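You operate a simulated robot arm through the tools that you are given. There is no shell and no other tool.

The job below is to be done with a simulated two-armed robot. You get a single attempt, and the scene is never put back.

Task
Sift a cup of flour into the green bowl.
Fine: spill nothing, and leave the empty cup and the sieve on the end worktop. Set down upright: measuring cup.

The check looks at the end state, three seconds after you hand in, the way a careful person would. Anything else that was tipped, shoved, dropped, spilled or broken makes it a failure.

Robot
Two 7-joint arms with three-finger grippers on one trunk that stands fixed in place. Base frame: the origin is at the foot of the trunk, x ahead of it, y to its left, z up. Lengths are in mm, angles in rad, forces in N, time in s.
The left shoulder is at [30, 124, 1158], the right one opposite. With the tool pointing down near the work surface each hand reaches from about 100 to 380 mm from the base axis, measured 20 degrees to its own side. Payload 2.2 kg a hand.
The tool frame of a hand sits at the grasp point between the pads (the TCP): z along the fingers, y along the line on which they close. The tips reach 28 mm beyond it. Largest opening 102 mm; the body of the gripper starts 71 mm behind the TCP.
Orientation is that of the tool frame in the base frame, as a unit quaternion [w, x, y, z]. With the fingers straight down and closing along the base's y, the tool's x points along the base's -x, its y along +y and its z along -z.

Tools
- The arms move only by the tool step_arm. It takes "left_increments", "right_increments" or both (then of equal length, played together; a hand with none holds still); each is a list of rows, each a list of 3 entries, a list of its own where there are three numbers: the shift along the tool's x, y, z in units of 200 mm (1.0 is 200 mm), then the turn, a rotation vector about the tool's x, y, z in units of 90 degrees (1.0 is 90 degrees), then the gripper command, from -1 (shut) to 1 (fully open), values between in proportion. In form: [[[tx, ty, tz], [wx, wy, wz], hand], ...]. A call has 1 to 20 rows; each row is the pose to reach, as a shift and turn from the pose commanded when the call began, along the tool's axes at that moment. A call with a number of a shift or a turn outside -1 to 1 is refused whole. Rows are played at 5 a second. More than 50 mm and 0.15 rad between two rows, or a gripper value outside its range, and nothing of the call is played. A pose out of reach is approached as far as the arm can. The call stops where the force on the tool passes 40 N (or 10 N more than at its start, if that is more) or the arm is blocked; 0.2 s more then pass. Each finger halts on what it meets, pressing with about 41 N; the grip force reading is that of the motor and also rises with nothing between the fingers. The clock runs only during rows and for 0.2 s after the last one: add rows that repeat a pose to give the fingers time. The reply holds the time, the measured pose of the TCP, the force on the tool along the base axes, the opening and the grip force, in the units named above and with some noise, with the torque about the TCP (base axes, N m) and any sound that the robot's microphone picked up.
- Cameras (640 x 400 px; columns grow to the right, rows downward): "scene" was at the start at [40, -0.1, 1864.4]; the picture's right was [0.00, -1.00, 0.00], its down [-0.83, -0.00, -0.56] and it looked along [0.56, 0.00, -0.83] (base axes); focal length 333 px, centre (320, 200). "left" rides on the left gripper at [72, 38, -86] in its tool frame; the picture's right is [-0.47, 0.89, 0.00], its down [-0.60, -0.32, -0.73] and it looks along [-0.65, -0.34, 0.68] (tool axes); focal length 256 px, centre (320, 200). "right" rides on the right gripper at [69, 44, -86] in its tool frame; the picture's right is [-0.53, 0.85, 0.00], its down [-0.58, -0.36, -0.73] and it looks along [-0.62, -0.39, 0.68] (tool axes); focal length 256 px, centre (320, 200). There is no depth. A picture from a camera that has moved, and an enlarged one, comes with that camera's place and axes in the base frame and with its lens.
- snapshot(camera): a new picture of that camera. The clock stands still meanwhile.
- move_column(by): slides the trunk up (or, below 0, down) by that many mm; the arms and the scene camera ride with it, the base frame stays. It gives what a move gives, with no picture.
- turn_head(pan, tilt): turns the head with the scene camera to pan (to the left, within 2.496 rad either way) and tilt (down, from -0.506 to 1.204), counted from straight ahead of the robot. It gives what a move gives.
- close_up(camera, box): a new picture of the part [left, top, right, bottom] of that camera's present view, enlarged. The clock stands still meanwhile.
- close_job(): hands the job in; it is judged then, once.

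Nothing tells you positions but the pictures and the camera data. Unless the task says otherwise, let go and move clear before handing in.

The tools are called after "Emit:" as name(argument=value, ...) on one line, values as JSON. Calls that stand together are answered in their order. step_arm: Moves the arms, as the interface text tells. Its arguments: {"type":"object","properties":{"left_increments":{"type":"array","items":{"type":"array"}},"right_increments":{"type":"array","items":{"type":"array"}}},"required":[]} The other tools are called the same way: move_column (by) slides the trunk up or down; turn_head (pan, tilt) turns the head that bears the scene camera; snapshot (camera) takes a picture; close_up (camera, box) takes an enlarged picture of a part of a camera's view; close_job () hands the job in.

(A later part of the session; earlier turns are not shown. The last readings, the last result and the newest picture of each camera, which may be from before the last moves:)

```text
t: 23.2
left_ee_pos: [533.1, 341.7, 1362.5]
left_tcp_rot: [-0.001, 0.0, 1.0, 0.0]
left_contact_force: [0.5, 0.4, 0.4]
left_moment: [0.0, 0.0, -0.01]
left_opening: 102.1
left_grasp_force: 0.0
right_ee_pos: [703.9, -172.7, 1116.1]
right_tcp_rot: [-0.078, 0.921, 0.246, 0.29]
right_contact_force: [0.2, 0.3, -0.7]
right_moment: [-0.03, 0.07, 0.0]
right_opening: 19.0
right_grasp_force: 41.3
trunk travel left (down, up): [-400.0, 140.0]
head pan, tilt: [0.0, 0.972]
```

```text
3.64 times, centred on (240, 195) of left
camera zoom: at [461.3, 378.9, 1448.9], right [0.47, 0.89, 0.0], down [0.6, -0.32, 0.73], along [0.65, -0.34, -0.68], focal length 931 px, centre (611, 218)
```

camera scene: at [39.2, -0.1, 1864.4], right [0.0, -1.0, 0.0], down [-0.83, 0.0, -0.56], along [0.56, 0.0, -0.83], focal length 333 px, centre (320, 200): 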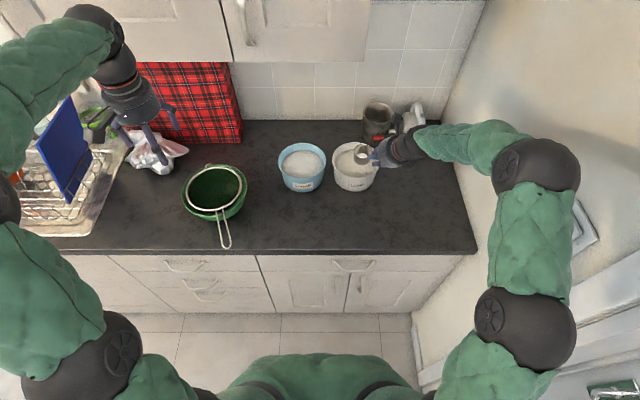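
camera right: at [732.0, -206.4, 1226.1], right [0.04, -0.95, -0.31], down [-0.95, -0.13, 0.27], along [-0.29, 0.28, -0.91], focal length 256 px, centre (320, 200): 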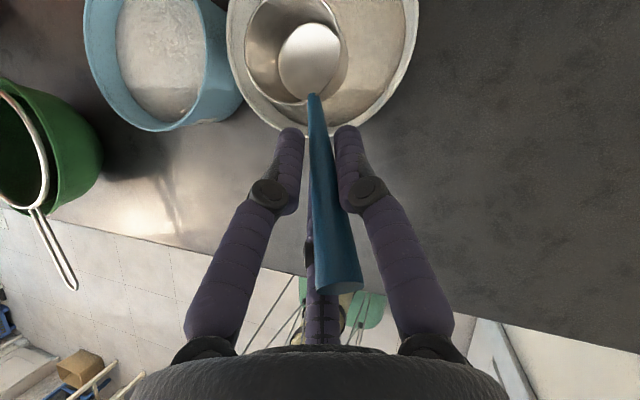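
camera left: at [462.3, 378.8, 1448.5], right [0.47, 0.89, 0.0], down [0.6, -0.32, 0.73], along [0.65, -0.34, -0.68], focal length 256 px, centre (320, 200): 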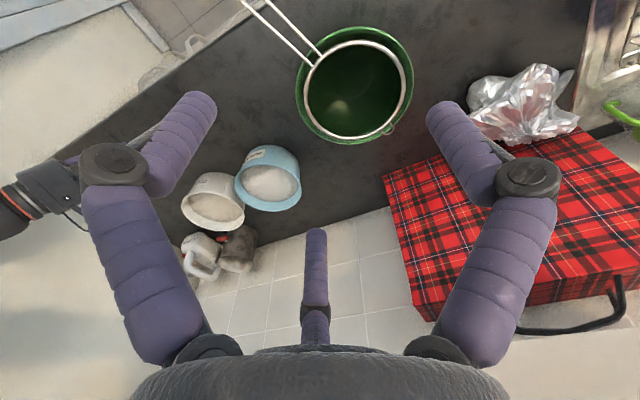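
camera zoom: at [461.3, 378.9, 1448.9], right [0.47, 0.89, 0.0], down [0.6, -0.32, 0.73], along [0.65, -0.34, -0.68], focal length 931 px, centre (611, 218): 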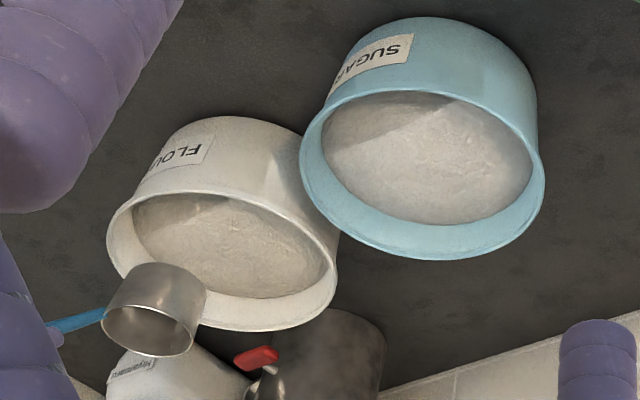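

The flour surface lies roughly 20 mm below the tub's rim. I'll tilt the cup forward so its lip leads, hovering just above the flour, then look before digging.

Emit:
step_arm(right_increments=[[[0.045, 0, 0.019], [0, -0.089, 0], -1], [[0.087, 0, 0.055], [0, -0.178, 0], -1], [[0.125, 0, 0.096], [0, -0.267, 0], -1], [[0.164, 0, 0.146], [0, -0.356, 0], -1], [[0.198, 0, 0.197], [0, -0.433, 0], -1], [[0.26, 0, 0.192], [0, -0.5, 0], -1], [[0.26, 0, 0.192], [0, -0.5, 0], -1]])

Emit:
close_up(camera="scene", box=[285, 115, 445, 215])

Emit:
snapshot(camera="right")

Emit:
close_up(camera="left", box=[140, 130, 320, 250])

```text
t: 24.8
left_ee_pos: [532.9, 342.0, 1363.6]
left_tcp_rot: [0.0, 0.0, 1.0, 0.0]
left_contact_force: [0.8, -0.8, -0.5]
left_moment: [0.03, 0.01, -0.03]
left_opening: 102.0
left_grasp_force: 0.1
right_ee_pos: [717.8, -142.1, 1130.1]
right_tcp_rot: [0.022, 0.962, 0.258, -0.085]
right_contact_force: [0.5, 0.2, -0.4]
right_moment: [-0.01, 0.02, -0.02]
right_opening: 19.0
right_grasp_force: 41.0
right hand out of reach, approached as far as the arm can: row 5, 6, 7
trunk travel left (down, up): [-400.0, 140.0]
head pan, tilt: [0.0, 0.972]
```

```text
4.00 times, centred on (365, 165) of scene
camera zoom: at [40.9, -0.5, 1864.3], right [0.0, -1.0, 0.0], down [-0.83, 0.0, -0.56], along [0.56, 0.0, -0.83], focal length 1332 px, centre (140, 340)
```

zoom: 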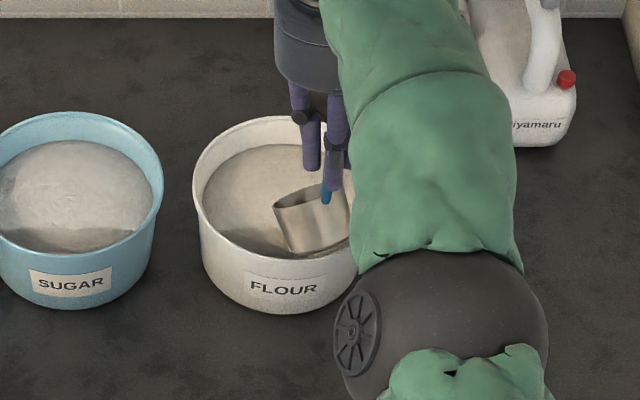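

```text
taken
camera right: at [812.7, -138.9, 1202.3], right [-0.03, -1.0, 0.09], down [-0.56, 0.1, 0.82], along [-0.83, -0.03, -0.56], focal length 256 px, centre (320, 200)
```

right: 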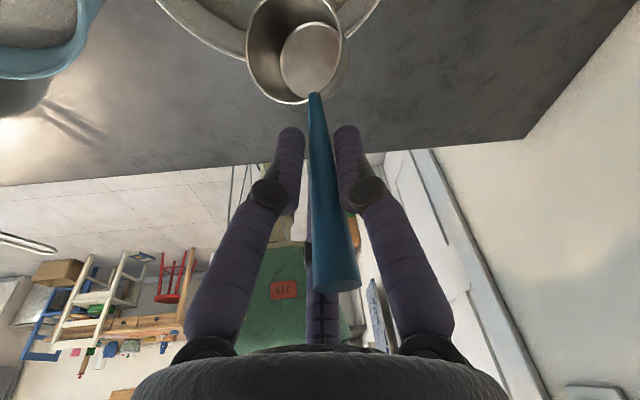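

```text
3.33 times, centred on (230, 190) of left
camera zoom: at [462.6, 378.5, 1448.5], right [0.47, 0.89, 0.0], down [0.6, -0.32, 0.73], along [0.65, -0.34, -0.68], focal length 853 px, centre (620, 233)
```

zoom: 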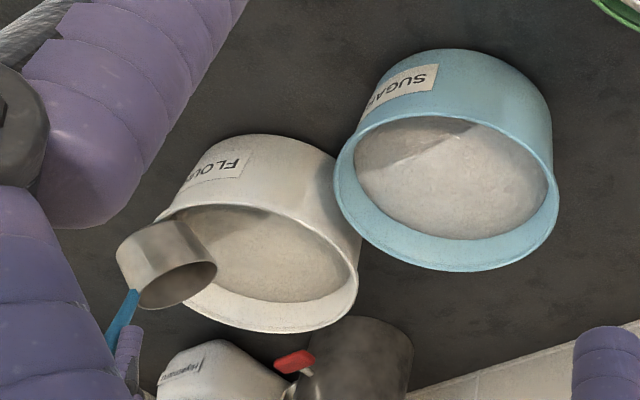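

At the steep tilt the arm reached its limit because the wrist is too high for its shoulder. Raising the trunk 100 mm should bring the shoulder level with the wrist; the cup only rises with it.

Emit:
move_column(by=100)

Emit:
snapshot(camera="scene")

```text
t: 26.0
left_ee_pos: [521.8, 351.8, 1468.9]
left_tcp_rot: [0.004, -0.003, 1.0, -0.002]
left_contact_force: [0.1, 1.9, -0.3]
left_moment: [-0.17, -0.07, 0.0]
left_opening: 101.9
left_grasp_force: 0.1
right_ee_pos: [681.2, -126.8, 1176.3]
right_tcp_rot: [0.014, 0.952, 0.272, -0.142]
right_contact_force: [1.1, 4.1, -4.4]
right_moment: [-0.44, 0.11, 0.09]
right_opening: 18.2
right_grasp_force: 40.8
trunk travel left (down, up): [-500.0, 40.0]
head pan, tilt: [0.0, 0.972]
stopped: the force on the tool passed its limit at 68 N (the readings are from after the stop); the commanded pose is now the measured one
```

```text
taken
camera scene: at [24.2, 5.5, 1967.0], right [0.0, -1.0, 0.0], down [-0.82, 0.0, -0.57], along [0.57, 0.0, -0.82], focal length 333 px, centre (320, 200)
```

scene: 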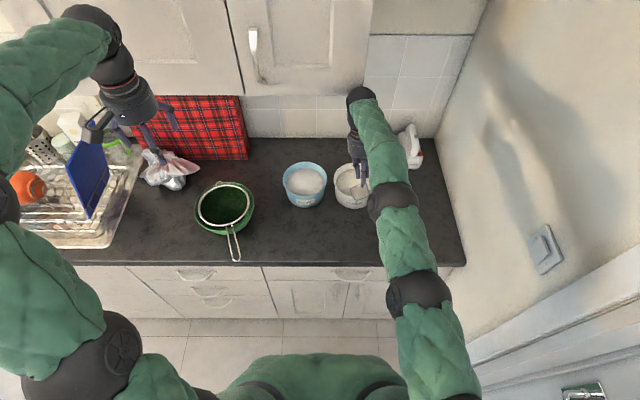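

The rising wrist touched the overhead cupboard and the move stopped. I'll check the cup's hold and the surroundings before backing away.

Emit:
snapshot(camera="right")

Emit:
close_up(camera="scene", box=[270, 60, 470, 220])

Emit:
snapshot(camera="left")

```text
taken
camera right: at [783.1, -118.6, 1236.1], right [0.01, -0.99, 0.11], down [-0.47, 0.09, 0.88], along [-0.89, -0.06, -0.46], focal length 256 px, centre (320, 200)
```

right: 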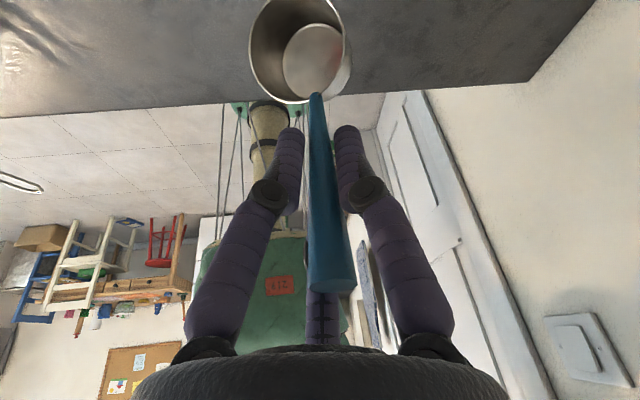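

```text
2.50 times, centred on (370, 140) of scene
camera zoom: at [24.2, 5.5, 1967.0], right [0.0, -1.0, 0.0], down [-0.82, 0.0, -0.57], along [0.57, 0.0, -0.82], focal length 833 px, centre (195, 350)
```

zoom: 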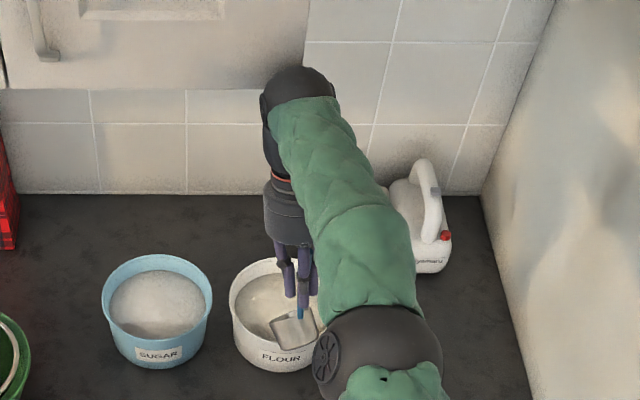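

```text
taken
camera left: at [448.7, 388.1, 1553.7], right [0.46, 0.89, 0.0], down [0.6, -0.31, 0.74], along [0.66, -0.34, -0.68], focal length 256 px, centre (320, 200)
```

left: 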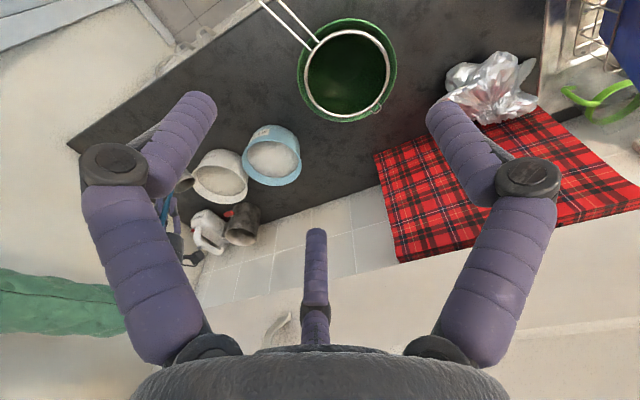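

The cup is still firmly held and nothing else moved; the overhead cupboard's underside is at about z≈1446, so the wrist must stay below it. I'll ease down and then forward over the flour.

Emit:
step_arm(right_increments=[[[0.014, 0.002, 0.048], [0, 0, 0], -1], [[0.028, 0.005, 0.096], [-0.01, 0, 0], -1], [[0.13, 0.095, 0.11], [-0.02, 0.022, 0], -1], [[0.237, 0.185, 0.125], [-0.03, 0.045, 0], -1], [[0.343, 0.275, 0.14], [-0.032, 0.067, 0], -1], [[0.343, 0.275, 0.14], [-0.032, 0.067, 0], -1]])

Emit:
close_up(camera="scene", box=[270, 80, 470, 220])

Emit:
snapshot(camera="right")

Emit:
close_up(camera="left", box=[140, 100, 320, 240])

```text
t: 27.4
left_ee_pos: [534.0, 344.3, 1463.9]
left_tcp_rot: [0.0, -0.001, 1.0, 0.0]
left_contact_force: [0.2, -0.5, 1.2]
left_moment: [0.01, 0.02, 0.01]
left_opening: 102.1
left_grasp_force: 0.0
right_ee_pos: [712.4, -144.0, 1129.2]
right_tcp_rot: [0.022, 0.956, 0.277, -0.091]
right_contact_force: [1.5, -0.5, 5.8]
right_moment: [0.05, -0.33, -0.07]
right_opening: 18.3
right_grasp_force: 41.3
right hand out of reach, approached as far as the arm can: row 3, 4, 5, 6
trunk travel left (down, up): [-500.0, 40.0]
head pan, tilt: [0.0, 0.972]
```

```text
2.86 times, centred on (370, 150) of scene
camera zoom: at [40.4, -0.8, 1964.7], right [0.0, -1.0, 0.0], down [-0.83, 0.0, -0.56], along [0.56, 0.0, -0.83], focal length 952 px, centre (177, 343)
```

zoom: 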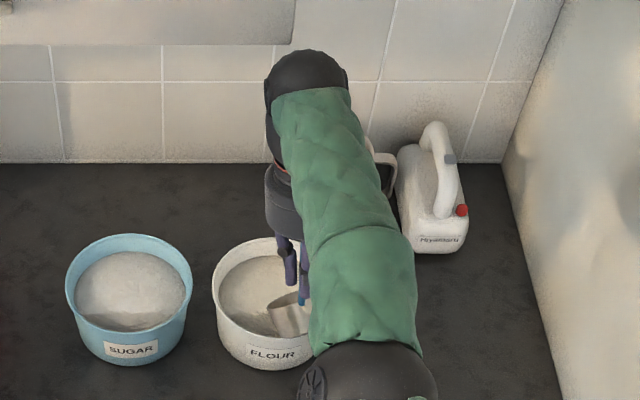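

```text
taken
camera right: at [807.8, -136.0, 1200.1], right [0.01, -1.0, 0.09], down [-0.56, 0.07, 0.83], along [-0.83, -0.06, -0.55], focal length 256 px, centre (320, 200)
```

right: 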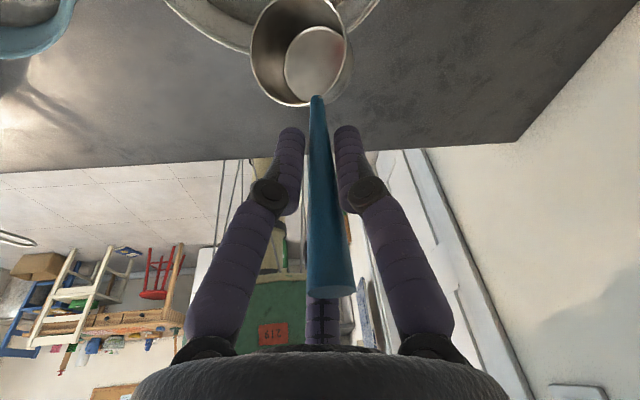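

```text
2.86 times, centred on (230, 170) of left
camera zoom: at [462.4, 380.7, 1549.1], right [0.46, 0.89, 0.0], down [0.6, -0.32, 0.73], along [0.65, -0.34, -0.68], focal length 731 px, centre (577, 286)
```

zoom: 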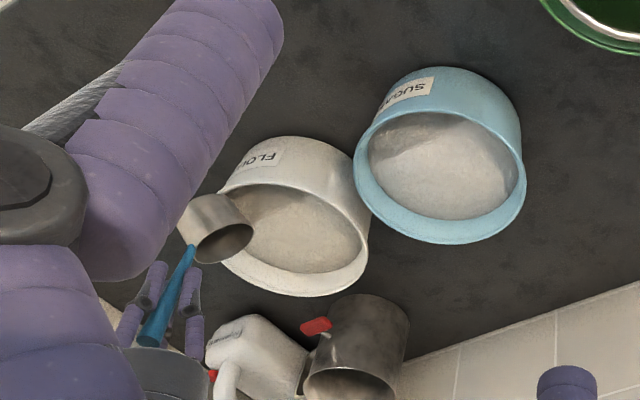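

The arm can't reach that steep pose over the tub, and the cup's corner is close to the tub's near rim. I'll rotate the cup back to a gentler tilt, which brings it up and forward away from the rim.

Emit:
step_arm(right_increments=[[[0, 0, -0.03], [0, 0.05, 0], -1], [[0, 0, -0.05], [0, 0.11, 0], -1], [[0, 0, -0.05], [0, 0.17, 0], -1], [[0, 0, -0.05], [0, 0.23, 0], -1], [[0, 0, -0.05], [0, 0.28, 0], -1], [[0, 0, -0.05], [0, 0.28, 0], -1]])

Emit:
close_up(camera="scene", box=[270, 80, 470, 220])

Emit:
snapshot(camera="right")

Emit:
close_up(camera="left", box=[140, 100, 320, 240])

```text
t: 28.8
left_ee_pos: [533.2, 344.1, 1462.9]
left_tcp_rot: [0.0, -0.002, 1.0, 0.001]
left_contact_force: [-0.4, 0.3, 0.0]
left_moment: [-0.01, 0.02, 0.03]
left_opening: 101.9
left_grasp_force: 0.0
right_ee_pos: [775.9, -119.8, 1080.7]
right_tcp_rot: [-0.04, 0.953, 0.276, 0.119]
right_contact_force: [-0.5, -1.5, -1.0]
right_moment: [-0.06, 0.03, -0.02]
right_opening: 18.5
right_grasp_force: 40.6
right hand out of reach, approached as far as the arm can: row 2, 3, 4, 5, 6
trunk travel left (down, up): [-500.0, 40.0]
head pan, tilt: [0.0, 0.972]
```

```text
2.86 times, centred on (370, 150) of scene
camera zoom: at [39.7, -0.3, 1964.6], right [0.0, -1.0, 0.0], down [-0.83, 0.0, -0.56], along [0.56, 0.0, -0.83], focal length 952 px, centre (177, 343)
```

zoom: 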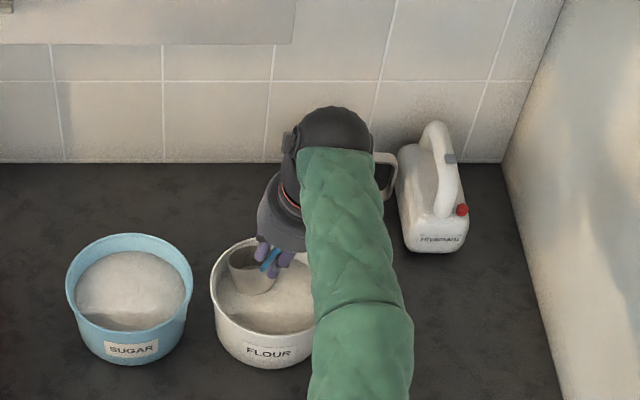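

```text
taken
camera right: at [838.4, -132.4, 1180.2], right [0.01, -0.99, -0.14], down [-0.82, -0.09, 0.57], along [-0.58, 0.11, -0.81], focal length 256 px, centre (320, 200)
```

right: 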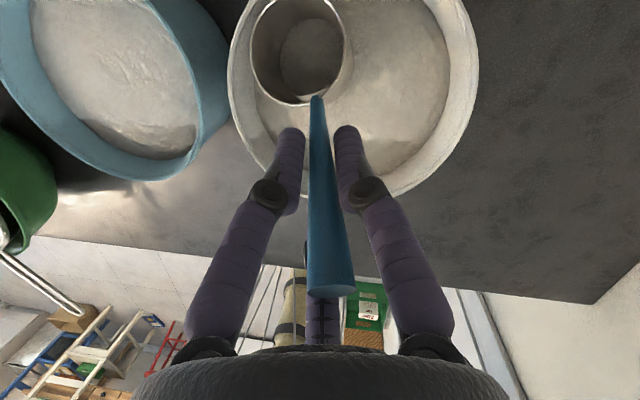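

```text
2.86 times, centred on (230, 170) of left
camera zoom: at [461.6, 381.3, 1549.0], right [0.46, 0.89, 0.0], down [0.6, -0.32, 0.73], along [0.65, -0.34, -0.68], focal length 731 px, centre (577, 286)
```

zoom: 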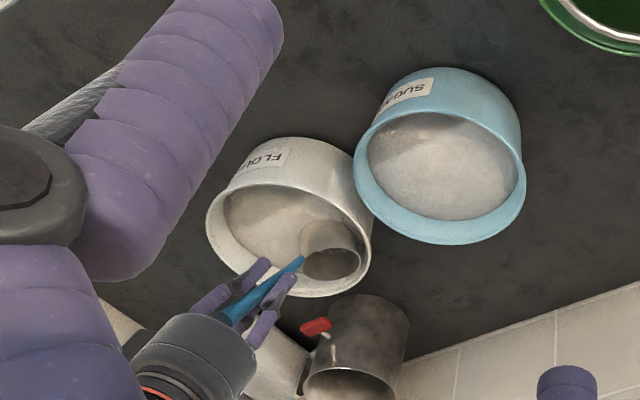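

The reach limit distorted that move: the cup is now inside the tub near the far-left wall, barely at the flour. I'll back towards the robot and up a little to return to a comfortably reachable pose.

Emit:
step_arm(right_increments=[[[-0.02, 0, -0.05], [0, 0, 0], -1], [[-0.06, 0, -0.08], [0, 0, 0], -1], [[-0.11, 0.002, -0.11], [0, 0, 0], -1], [[-0.17, 0.004, -0.14], [0, 0, 0], -1], [[-0.237, 0.005, -0.164], [0, 0, 0], -1], [[-0.237, 0.005, -0.164], [0, 0, 0], -1]])

Emit:
close_up(camera="scene", box=[270, 80, 470, 220])

Emit:
snapshot(camera="right")

Emit:
close_up(camera="left", box=[140, 100, 320, 240])

```text
t: 30.2
left_ee_pos: [533.5, 344.4, 1462.4]
left_tcp_rot: [0.0, -0.002, 1.0, 0.001]
left_contact_force: [0.1, 0.3, 0.7]
left_moment: [-0.02, 0.01, -0.02]
left_opening: 101.9
left_grasp_force: 0.0
right_ee_pos: [775.6, -137.1, 1073.6]
right_tcp_rot: [-0.04, 0.953, 0.276, 0.118]
right_contact_force: [0.1, -1.0, -0.5]
right_moment: [0.03, 0.02, 0.0]
right_opening: 18.3
right_grasp_force: 41.2
right hand out of reach, approached as far as the arm can: row 1, 2, 3, 4, 5, 6
trunk travel left (down, up): [-500.0, 40.0]
head pan, tilt: [0.0, 0.972]
```

```text
2.86 times, centred on (370, 150) of scene
camera zoom: at [40.5, 0.0, 1964.5], right [0.0, -1.0, 0.0], down [-0.83, 0.0, -0.56], along [0.56, 0.0, -0.83], focal length 952 px, centre (177, 343)
```

zoom: 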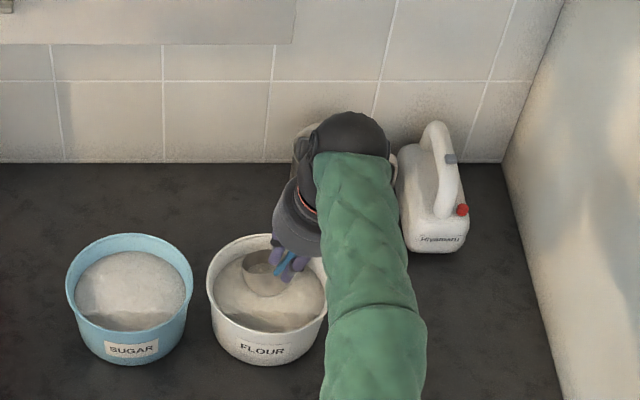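

```text
taken
camera right: at [838.2, -149.7, 1173.0], right [0.02, -0.99, -0.14], down [-0.82, -0.09, 0.57], along [-0.58, 0.11, -0.81], focal length 256 px, centre (320, 200)
```

right: 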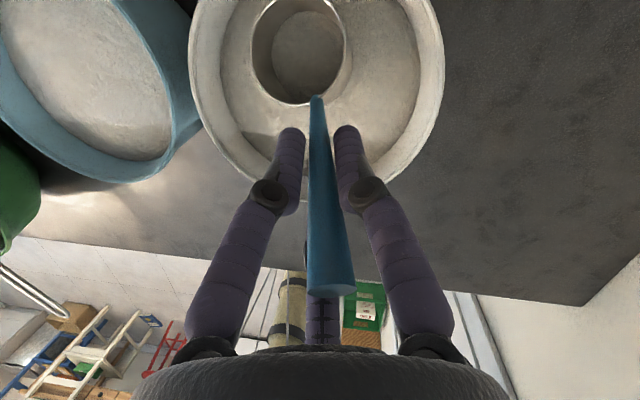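

```text
2.86 times, centred on (230, 170) of left
camera zoom: at [462.2, 381.5, 1548.8], right [0.46, 0.89, 0.0], down [0.6, -0.32, 0.73], along [0.65, -0.34, -0.68], focal length 731 px, centre (577, 286)
```

zoom: 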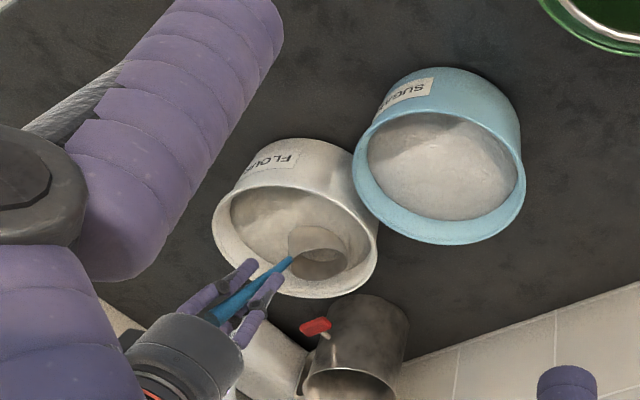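

The arm seems to have got into an awkward configuration, and the tub may have been nudged a few millimetres. I'll look at the whole arm before moving again.

Emit:
snapshot(camera="scene")

Emit:
close_up(camera="right", box=[180, 0, 460, 200])

```text
taken
camera scene: at [40.5, 0.0, 1964.5], right [0.0, -1.0, 0.0], down [-0.83, 0.0, -0.56], along [0.56, 0.0, -0.83], focal length 333 px, centre (320, 200)
```

scene: 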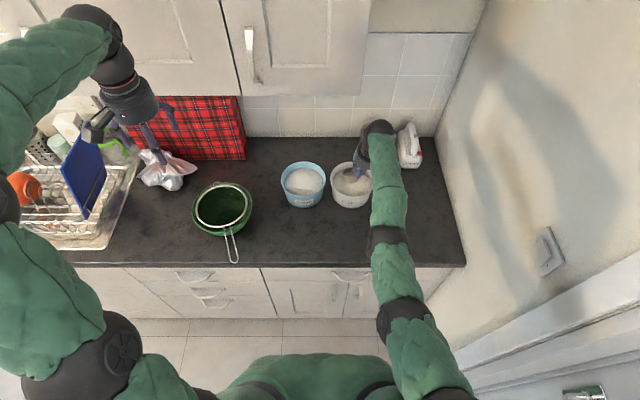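

```text
2.00 times, centred on (320, 100) of right
camera zoom: at [838.2, -149.7, 1173.0], right [0.02, -0.99, -0.14], down [-0.82, -0.09, 0.57], along [-0.58, 0.11, -0.81], focal length 512 px, centre (320, 400)
```

zoom: 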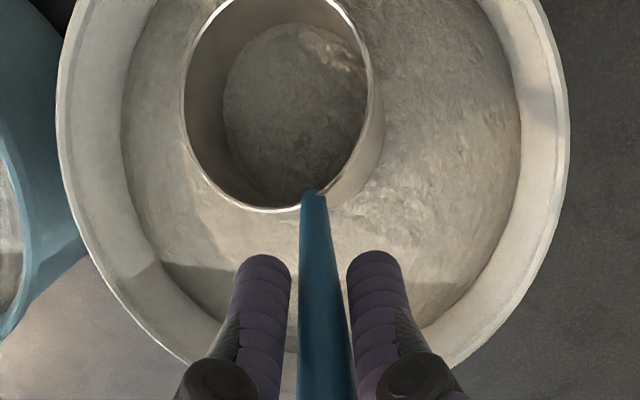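

The arm is simply stretched straight out, with its commanded pose still beyond reach. I'll draw the command back towards the robot in small steps so the arm regains control and lifts the cup out of the tub.

Emit:
step_arm(right_increments=[[[-0.041, -0.027, -0.01], [0, 0, 0], -1], [[-0.082, -0.054, -0.02], [0, 0, 0], -1], [[-0.082, -0.054, -0.02], [0, 0, 0], -1]])

Emit:
snapshot(camera="right")

```text
t: 31.0
left_ee_pos: [532.6, 344.5, 1463.6]
left_tcp_rot: [0.0, -0.002, 1.0, 0.0]
left_contact_force: [-0.4, -0.2, 0.7]
left_moment: [0.0, -0.02, 0.01]
left_opening: 102.1
left_grasp_force: 0.1
right_ee_pos: [774.2, -138.9, 1074.6]
right_tcp_rot: [-0.04, 0.953, 0.275, 0.119]
right_contact_force: [0.1, 1.2, -0.9]
right_moment: [-0.05, 0.0, -0.02]
right_opening: 18.2
right_grasp_force: 41.2
right hand out of reach, approached as far as the arm can: row 1, 2
trunk travel left (down, up): [-500.0, 40.0]
head pan, tilt: [0.0, 0.972]
```

```text
taken
camera right: at [837.5, -151.6, 1172.9], right [0.02, -0.99, -0.14], down [-0.82, -0.09, 0.57], along [-0.58, 0.11, -0.81], focal length 256 px, centre (320, 200)
```

right: 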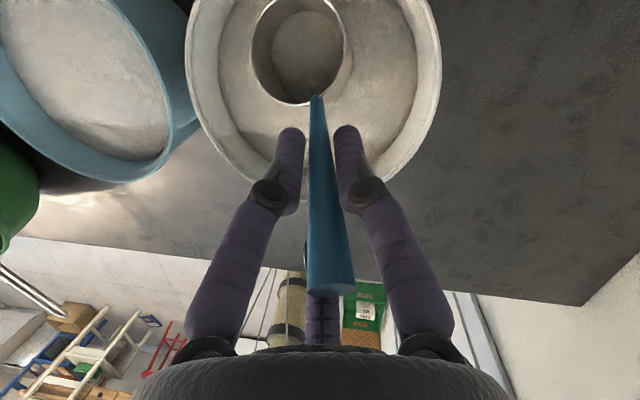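

The last row reads as reached, so the command and the arm agree again. I'll test with a small straight lift.

Emit:
step_arm(right_increments=[[[0.012, 0, -0.048], [0, 0, 0], -1], [[0.025, 0, -0.097], [0, 0, 0], -1], [[0.025, 0, -0.097], [0, 0, 0], -1], [[0.025, 0, -0.097], [0, 0, 0], -1]])

Emit:
close_up(camera="left", box=[140, 100, 320, 240])

```text
t: 32.0
left_ee_pos: [533.7, 344.8, 1462.4]
left_tcp_rot: [0.0, -0.002, 1.0, 0.0]
left_contact_force: [0.3, 0.9, 0.9]
left_moment: [0.03, 0.01, 0.01]
left_opening: 102.1
left_grasp_force: 0.0
right_ee_pos: [775.7, -133.9, 1074.8]
right_tcp_rot: [-0.041, 0.953, 0.276, 0.119]
right_contact_force: [0.3, 0.1, -0.7]
right_moment: [0.01, 0.03, -0.04]
right_opening: 17.9
right_grasp_force: 41.2
right hand out of reach, approached as far as the arm can: row 1, 2
trunk travel left (down, up): [-500.0, 40.0]
head pan, tilt: [0.0, 0.972]
```

```text
2.86 times, centred on (230, 170) of left
camera zoom: at [462.1, 381.3, 1548.8], right [0.46, 0.89, 0.0], down [0.6, -0.32, 0.73], along [0.65, -0.34, -0.68], focal length 731 px, centre (577, 286)
```

zoom: 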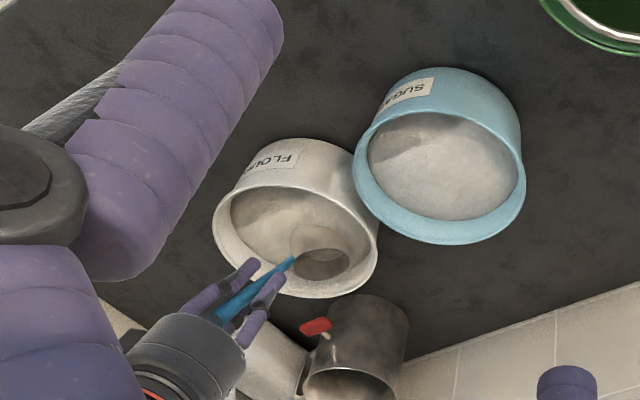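

It's still saturated. I'll keep drawing the command back and up in modest steps, watching for the hand to follow.

Emit:
step_arm(right_increments=[[[-0.06, -0.054, -0.06], [0, 0, 0], -1], [[-0.12, -0.108, -0.12], [0, 0, 0], -1], [[-0.12, -0.108, -0.12], [0, 0, 0], -1]])

Emit:
close_up(camera="left", box=[140, 100, 320, 240])

```text
t: 32.8
left_ee_pos: [533.6, 345.0, 1464.2]
left_tcp_rot: [-0.001, -0.002, 1.0, 0.001]
left_contact_force: [-0.1, 0.9, -0.2]
left_moment: [0.0, -0.04, 0.0]
left_opening: 102.2
left_grasp_force: 0.0
right_ee_pos: [776.1, -128.1, 1078.0]
right_tcp_rot: [-0.041, 0.953, 0.276, 0.118]
right_contact_force: [0.0, 0.0, -0.4]
right_moment: [-0.02, 0.0, -0.02]
right_opening: 18.2
right_grasp_force: 41.2
right hand out of reach, approached as far as the arm can: row 1, 2, 3
trunk travel left (down, up): [-500.0, 40.0]
head pan, tilt: [0.0, 0.972]
```

```text
2.86 times, centred on (230, 170) of left
camera zoom: at [461.9, 381.4, 1548.9], right [0.46, 0.89, 0.0], down [0.6, -0.32, 0.73], along [0.65, -0.34, -0.68], focal length 731 px, centre (577, 286)
```

zoom: 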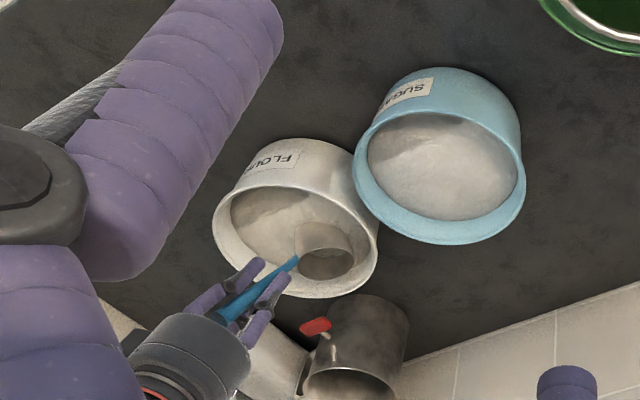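

The straight arm looks stuck at its singular, fully stretched posture. I'll hold the same command for a while to see whether it creeps back towards it.

Emit:
step_arm(right_increments=[[[0, 0, 0], [0, 0, 0], -1], [[0, 0, 0], [0, 0, 0], -1], [[0, 0, 0], [0, 0, 0], -1], [[0, 0, 0], [0, 0, 0], -1], [[0, 0, 0], [0, 0, 0], -1]])

Emit:
close_up(camera="scene", box=[270, 100, 470, 240])

```text
t: 34.0
left_ee_pos: [532.4, 344.0, 1462.6]
left_tcp_rot: [0.0, -0.002, 1.0, 0.0]
left_contact_force: [0.2, 0.1, -0.4]
left_moment: [0.0, -0.02, 0.01]
left_opening: 102.1
left_grasp_force: 0.1
right_ee_pos: [775.3, -127.0, 1077.2]
right_tcp_rot: [-0.041, 0.953, 0.276, 0.118]
right_contact_force: [-0.1, 0.3, -1.8]
right_moment: [0.02, 0.02, 0.01]
right_opening: 18.1
right_grasp_force: 41.0
trunk travel left (down, up): [-500.0, 40.0]
head pan, tilt: [0.0, 0.972]
```

```text
2.86 times, centred on (370, 170) of scene
camera zoom: at [40.2, -0.2, 1964.6], right [0.0, -1.0, 0.0], down [-0.83, 0.0, -0.56], along [0.56, 0.0, -0.83], focal length 952 px, centre (177, 286)
```

zoom: 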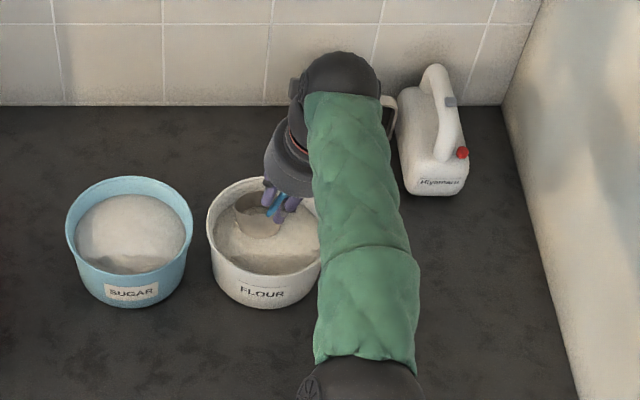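

With no new shift there is no complaint, so the command has settled at the present pose, but the stretched elbow won't bend on a straight pull. I'll combine an inward-upward pull with levelling the cup, which should unlock the elbow.

Emit:
step_arm(right_increments=[[[-0.09, 0, -0.06], [0, 0.08, 0], -1], [[-0.175, 0, -0.12], [0, 0.15, 0], -1], [[-0.175, 0, -0.12], [0, 0.15, 0], -1]])

Emit:
snapshot(camera="scene")

Emit:
snapshot(camera="right")

```text
t: 34.8
left_ee_pos: [533.3, 346.0, 1462.5]
left_tcp_rot: [0.001, -0.001, 1.0, 0.0]
left_contact_force: [-0.2, 0.9, -0.5]
left_moment: [0.0, 0.05, 0.0]
left_opening: 102.0
left_grasp_force: 0.1
right_ee_pos: [813.4, -154.8, 1077.1]
right_tcp_rot: [-0.072, 0.932, 0.269, 0.231]
right_contact_force: [-0.1, 0.0, 0.0]
right_moment: [-0.01, 0.02, -0.02]
right_opening: 17.7
right_grasp_force: 41.2
right hand out of reach, approached as far as the arm can: row 1, 2, 3
trunk travel left (down, up): [-500.0, 40.0]
head pan, tilt: [0.0, 0.972]
```

```text
taken
camera scene: at [39.9, 0.7, 1964.6], right [0.0, -1.0, 0.0], down [-0.83, 0.0, -0.56], along [0.56, 0.0, -0.83], focal length 333 px, centre (320, 200)
```

scene: 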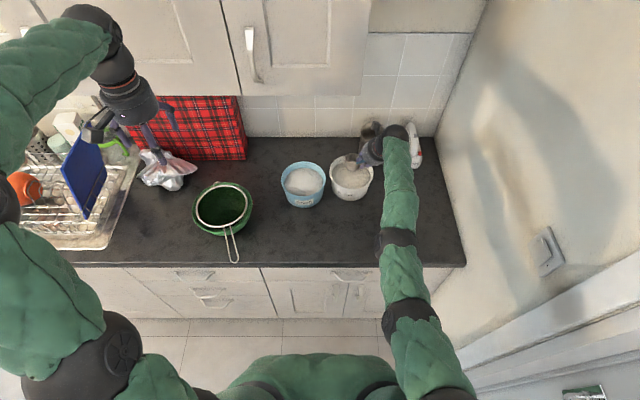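

```text
taken
camera right: at [856.0, -180.6, 1184.7], right [0.05, -0.96, -0.26], down [-0.91, -0.15, 0.38], along [-0.4, 0.22, -0.89], focal length 256 px, centre (320, 200)
```

right: 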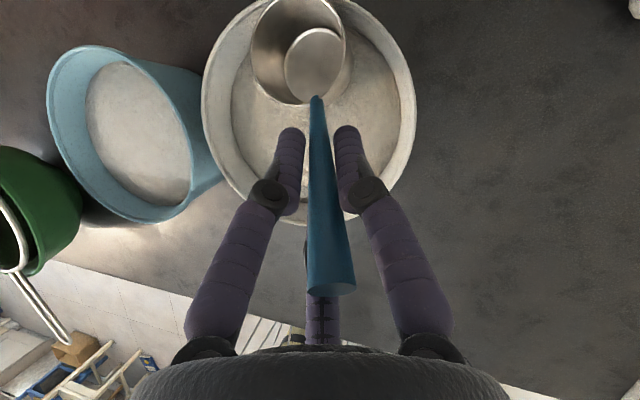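

The cup came out empty and now hovers over the tub's far rim with the arm still straight. I'll raise the trunk the last bit for clearance before unlocking the elbow.

Emit:
move_column(by=38)

Emit:
close_up(camera="scene", box=[270, 100, 470, 240])

Emit:
close_up(camera="left", box=[140, 60, 320, 200])

```text
t: 35.7
left_ee_pos: [534.3, 343.3, 1501.8]
left_tcp_rot: [0.0, -0.001, 1.0, 0.0]
left_contact_force: [-0.8, -0.1, -0.6]
left_moment: [0.03, 0.02, 0.01]
left_opening: 101.8
left_grasp_force: 0.1
right_ee_pos: [813.9, -155.6, 1114.0]
right_tcp_rot: [-0.073, 0.932, 0.27, 0.229]
right_contact_force: [0.2, -0.8, -0.6]
right_moment: [0.0, 0.03, -0.03]
right_opening: 18.2
right_grasp_force: 40.7
trunk travel left (down, up): [-538.0, 2.0]
head pan, tilt: [0.0, 0.972]
```

```text
2.86 times, centred on (370, 170) of scene
camera zoom: at [40.9, -0.2, 2002.5], right [0.0, -1.0, 0.0], down [-0.83, 0.0, -0.56], along [0.56, 0.0, -0.83], focal length 952 px, centre (177, 286)
```

zoom: 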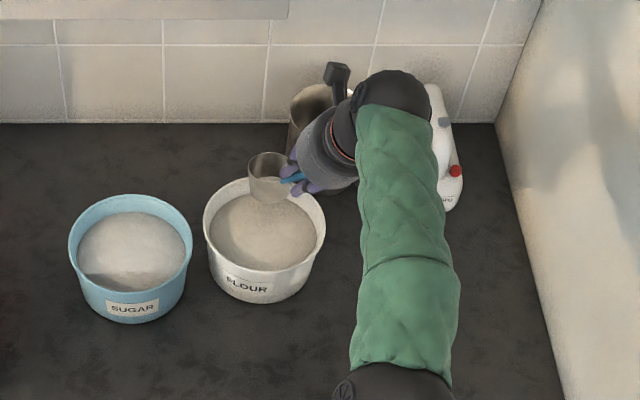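

```text
2.86 times, centred on (230, 130) of left
camera zoom: at [462.5, 381.3, 1586.5], right [0.46, 0.89, 0.0], down [0.61, -0.32, 0.73], along [0.65, -0.34, -0.68], focal length 731 px, centre (577, 400)
```

zoom: 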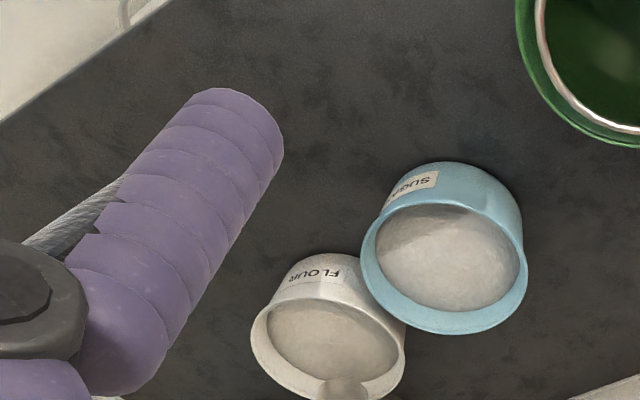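

The tub slid roughly 25 mm backwards when the arm drifted; I'll deal with that later. Now I'll unlock the elbow with a slightly steeper hand combined with an inward pull, the cup being clear above the rim.

Emit:
step_arm(right_increments=[[[-0.12, 0, -0.06], [0, -0.07, 0], -1], [[-0.3, 0, -0.15], [0, -0.12, 0], -1], [[-0.45, 0, -0.22], [0, -0.12, 0], -1], [[-0.5, 0, -0.26], [0, -0.12, 0], -1]])

Emit:
snapshot(camera="scene")

Emit:
snapshot(camera="right")

```text
t: 36.7
left_ee_pos: [533.7, 345.1, 1501.4]
left_tcp_rot: [0.0, -0.001, 1.0, 0.0]
left_contact_force: [-0.3, 0.5, 0.4]
left_moment: [0.0, 0.01, 0.01]
left_opening: 102.2
left_grasp_force: 0.1
right_ee_pos: [774.9, -211.5, 1083.7]
right_tcp_rot: [-0.047, 0.95, 0.276, 0.139]
right_contact_force: [-0.2, -0.1, -1.5]
right_moment: [0.0, 0.04, -0.01]
right_opening: 18.1
right_grasp_force: 41.0
right hand out of reach, approached as far as the arm can: row 1, 2, 3, 4
trunk travel left (down, up): [-538.0, 2.0]
head pan, tilt: [0.0, 0.972]
```

```text
taken
camera scene: at [40.1, 0.2, 2002.6], right [0.0, -1.0, 0.0], down [-0.83, 0.0, -0.56], along [0.56, 0.0, -0.83], focal length 333 px, centre (320, 200)
```

scene: 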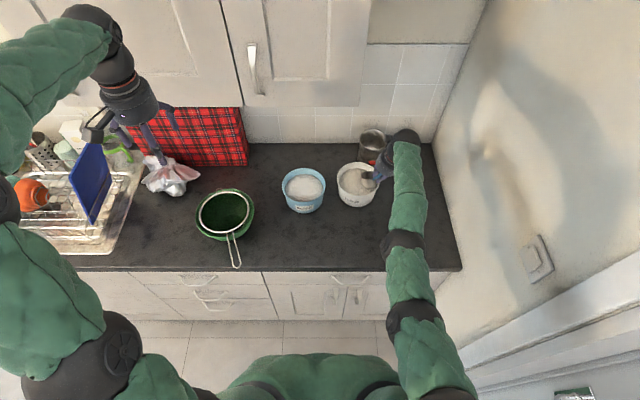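

```text
taken
camera right: at [833.7, -225.8, 1187.0], right [0.02, -0.99, -0.17], down [-0.84, -0.11, 0.54], along [-0.55, 0.13, -0.83], focal length 256 px, centre (320, 200)
```

right: 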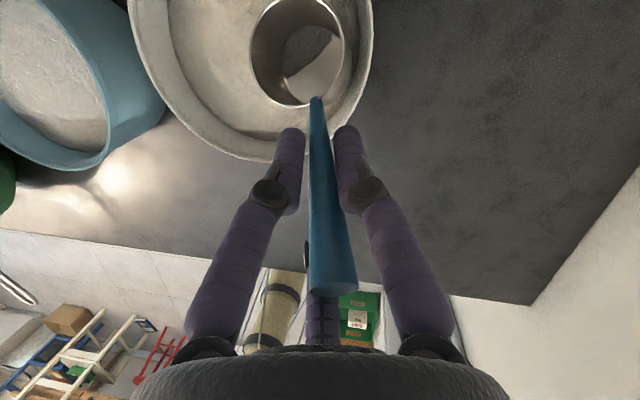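

The hand still slides round at full stretch rather than bending. The elbow may now be slightly bent, so I'll try a gradual upward-and-inward pull, giving it more rows.

Emit:
step_arm(right_increments=[[[0.02, 0, -0.08], [0, 0, 0], -1], [[0.0, 0, -0.12], [0, 0, 0], -1], [[-0.07, 0, -0.17], [0, 0, 0], -1], [[-0.15, 0, -0.22], [0, 0, 0], -1], [[-0.228, 0, -0.279], [0, 0, 0], -1], [[-0.228, 0, -0.279], [0, 0, 0], -1], [[-0.228, 0, -0.279], [0, 0, 0], -1]])

Emit:
snapshot(camera="scene")

Emit:
snapshot(camera="right")

```text
t: 38.3
left_ee_pos: [533.9, 345.3, 1502.2]
left_tcp_rot: [0.0, -0.002, 1.0, 0.001]
left_contact_force: [-0.1, 0.1, -0.4]
left_moment: [0.02, -0.01, 0.03]
left_opening: 101.8
left_grasp_force: 0.0
right_ee_pos: [770.4, -232.2, 1078.3]
right_tcp_rot: [-0.047, 0.95, 0.275, 0.141]
right_contact_force: [0.9, 1.2, 0.4]
right_moment: [0.11, -0.05, 0.02]
right_opening: 18.0
right_grasp_force: 40.7
right hand out of reach, approached as far as the arm can: row 1, 2, 3, 4, 5, 6, 7
trunk travel left (down, up): [-538.0, 2.0]
head pan, tilt: [0.0, 0.972]
```

```text
taken
camera scene: at [40.3, 0.2, 2002.6], right [0.0, -1.0, 0.0], down [-0.83, 0.0, -0.56], along [0.56, 0.0, -0.83], focal length 333 px, centre (320, 200)
```

scene: 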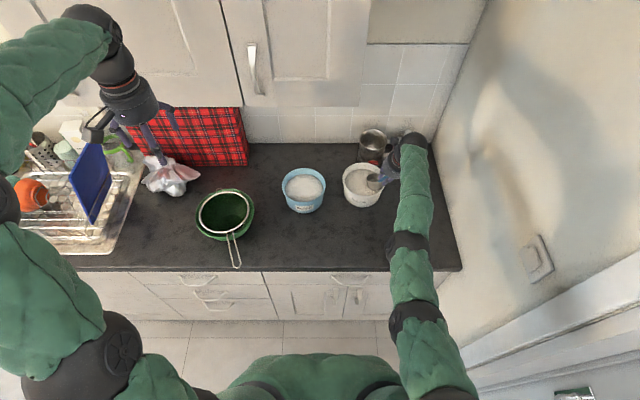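

```text
taken
camera right: at [829.6, -247.9, 1179.2], right [0.02, -0.99, -0.17], down [-0.84, -0.11, 0.53], along [-0.55, 0.13, -0.83], focal length 256 px, centre (320, 200)
```

right: 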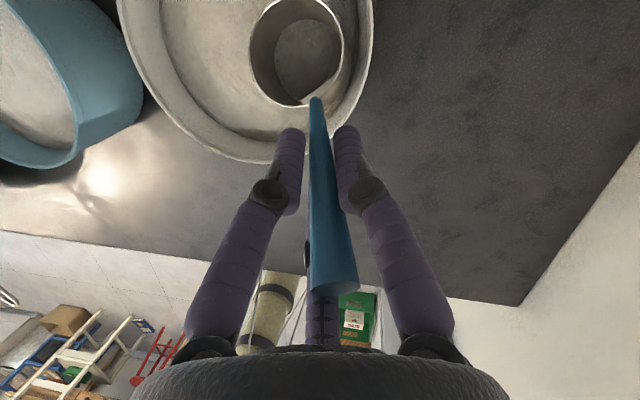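

The cup has dragged the tub slightly to the right, so I must get it straight up and out. I'll command a pure vertical lift and see whether it follows.

Emit:
step_arm(right_increments=[[[0.03, 0, -0.095], [0, 0, 0], -1], [[0.06, 0, -0.19], [0, 0, 0], -1], [[0.088, 0, -0.287], [0, 0, 0], -1], [[0.088, 0, -0.287], [0, 0, 0], -1]])

Emit:
snapshot(camera="right")

```text
t: 39.3
left_ee_pos: [532.6, 345.5, 1502.8]
left_tcp_rot: [0.001, -0.002, 1.0, 0.0]
left_contact_force: [-0.5, 0.5, -0.4]
left_moment: [-0.03, 0.01, -0.03]
left_opening: 102.0
left_grasp_force: 0.1
right_ee_pos: [770.1, -232.9, 1139.9]
right_tcp_rot: [-0.048, 0.95, 0.275, 0.141]
right_contact_force: [0.0, 0.7, 0.0]
right_moment: [-0.02, -0.01, 0.01]
right_opening: 15.0
right_grasp_force: 40.6
right hand out of reach, approached as far as the arm can: row 1, 2
trunk travel left (down, up): [-538.0, 2.0]
head pan, tilt: [0.0, 0.972]
```

```text
taken
camera right: at [828.8, -248.6, 1240.8], right [0.02, -0.99, -0.17], down [-0.84, -0.11, 0.53], along [-0.54, 0.13, -0.83], focal length 256 px, centre (320, 200)
```

right: 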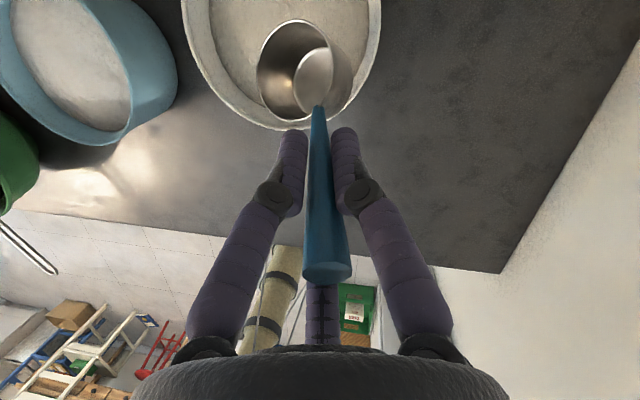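

The lift worked and the cup is clear above the tub, though the handle slipped a bit in the grip. Now I'll test a small inward pull towards the robot.

Emit:
step_arm(right_increments=[[[-0.05, 0, -0.03], [0, 0, 0], -1], [[-0.1, 0, -0.06], [0, 0, 0], -1], [[-0.15, 0, -0.08], [0, 0, 0], -1], [[-0.15, 0, -0.08], [0, 0, 0], -1]])

Emit:
snapshot(camera="scene")

```text
t: 40.3
left_ee_pos: [532.8, 344.6, 1501.8]
left_tcp_rot: [0.0, -0.001, 1.0, 0.0]
left_contact_force: [0.6, 0.0, 0.3]
left_moment: [-0.01, -0.01, -0.01]
left_opening: 102.0
left_grasp_force: 0.0
right_ee_pos: [743.5, -252.1, 1144.7]
right_tcp_rot: [-0.047, 0.95, 0.275, 0.141]
right_contact_force: [0.2, 0.8, -0.4]
right_moment: [0.03, 0.0, 0.0]
right_opening: 14.8
right_grasp_force: 41.9
trunk travel left (down, up): [-538.0, 2.0]
head pan, tilt: [0.0, 0.972]
```

```text
taken
camera scene: at [39.5, -0.1, 2002.6], right [0.0, -1.0, 0.0], down [-0.83, 0.0, -0.56], along [0.56, 0.0, -0.83], focal length 333 px, centre (320, 200)
```

scene: 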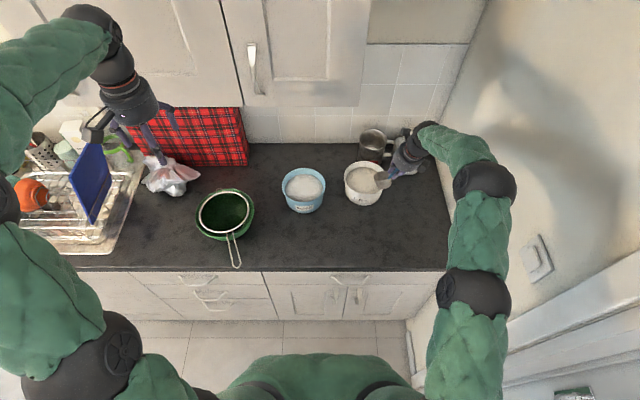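

Control is back: the elbow is bent and the hand follows exactly. Let me check the cup in the grip and the tub's position.

Emit:
close_up(camera="scene", box=[270, 110, 450, 230])

Emit:
snapshot(camera="right")

Emit:
snapshot(camera="left")

```text
3.33 times, centred on (360, 170) of scene
camera zoom: at [39.5, -0.1, 2002.6], right [0.0, -1.0, 0.0], down [-0.83, 0.0, -0.56], along [0.56, 0.0, -0.83], focal length 1110 px, centre (187, 300)
```

zoom: 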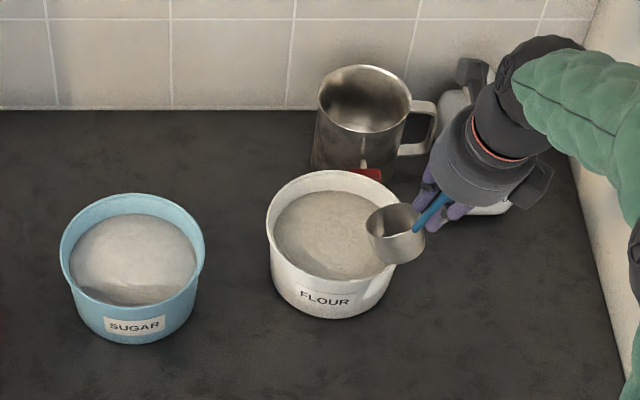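

```text
taken
camera right: at [803.0, -267.7, 1246.7], right [0.02, -0.99, -0.17], down [-0.84, -0.11, 0.53], along [-0.54, 0.13, -0.83], focal length 256 px, centre (320, 200)
```

right: 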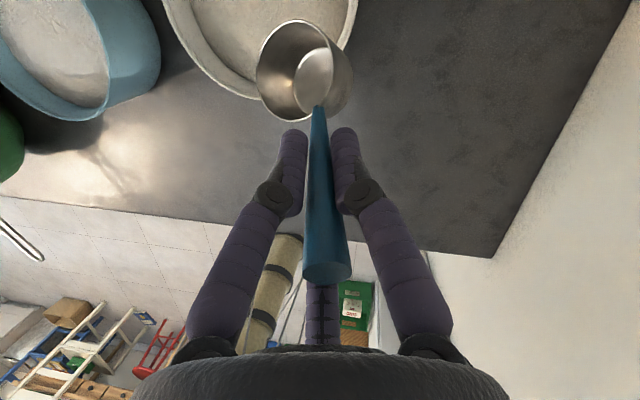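

```text
taken
camera left: at [461.4, 381.4, 1587.1], right [0.46, 0.89, 0.0], down [0.6, -0.32, 0.73], along [0.65, -0.34, -0.68], focal length 256 px, centre (320, 200)
```

left: 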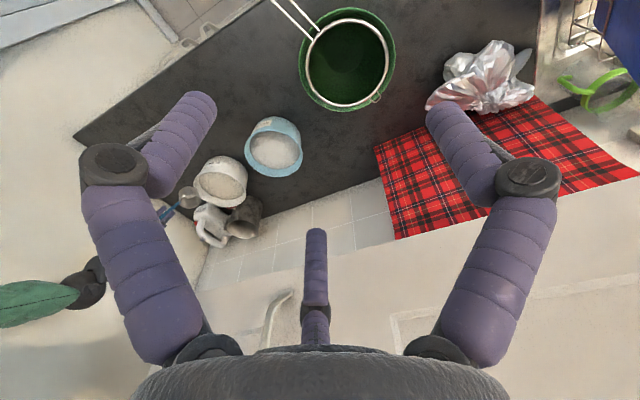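

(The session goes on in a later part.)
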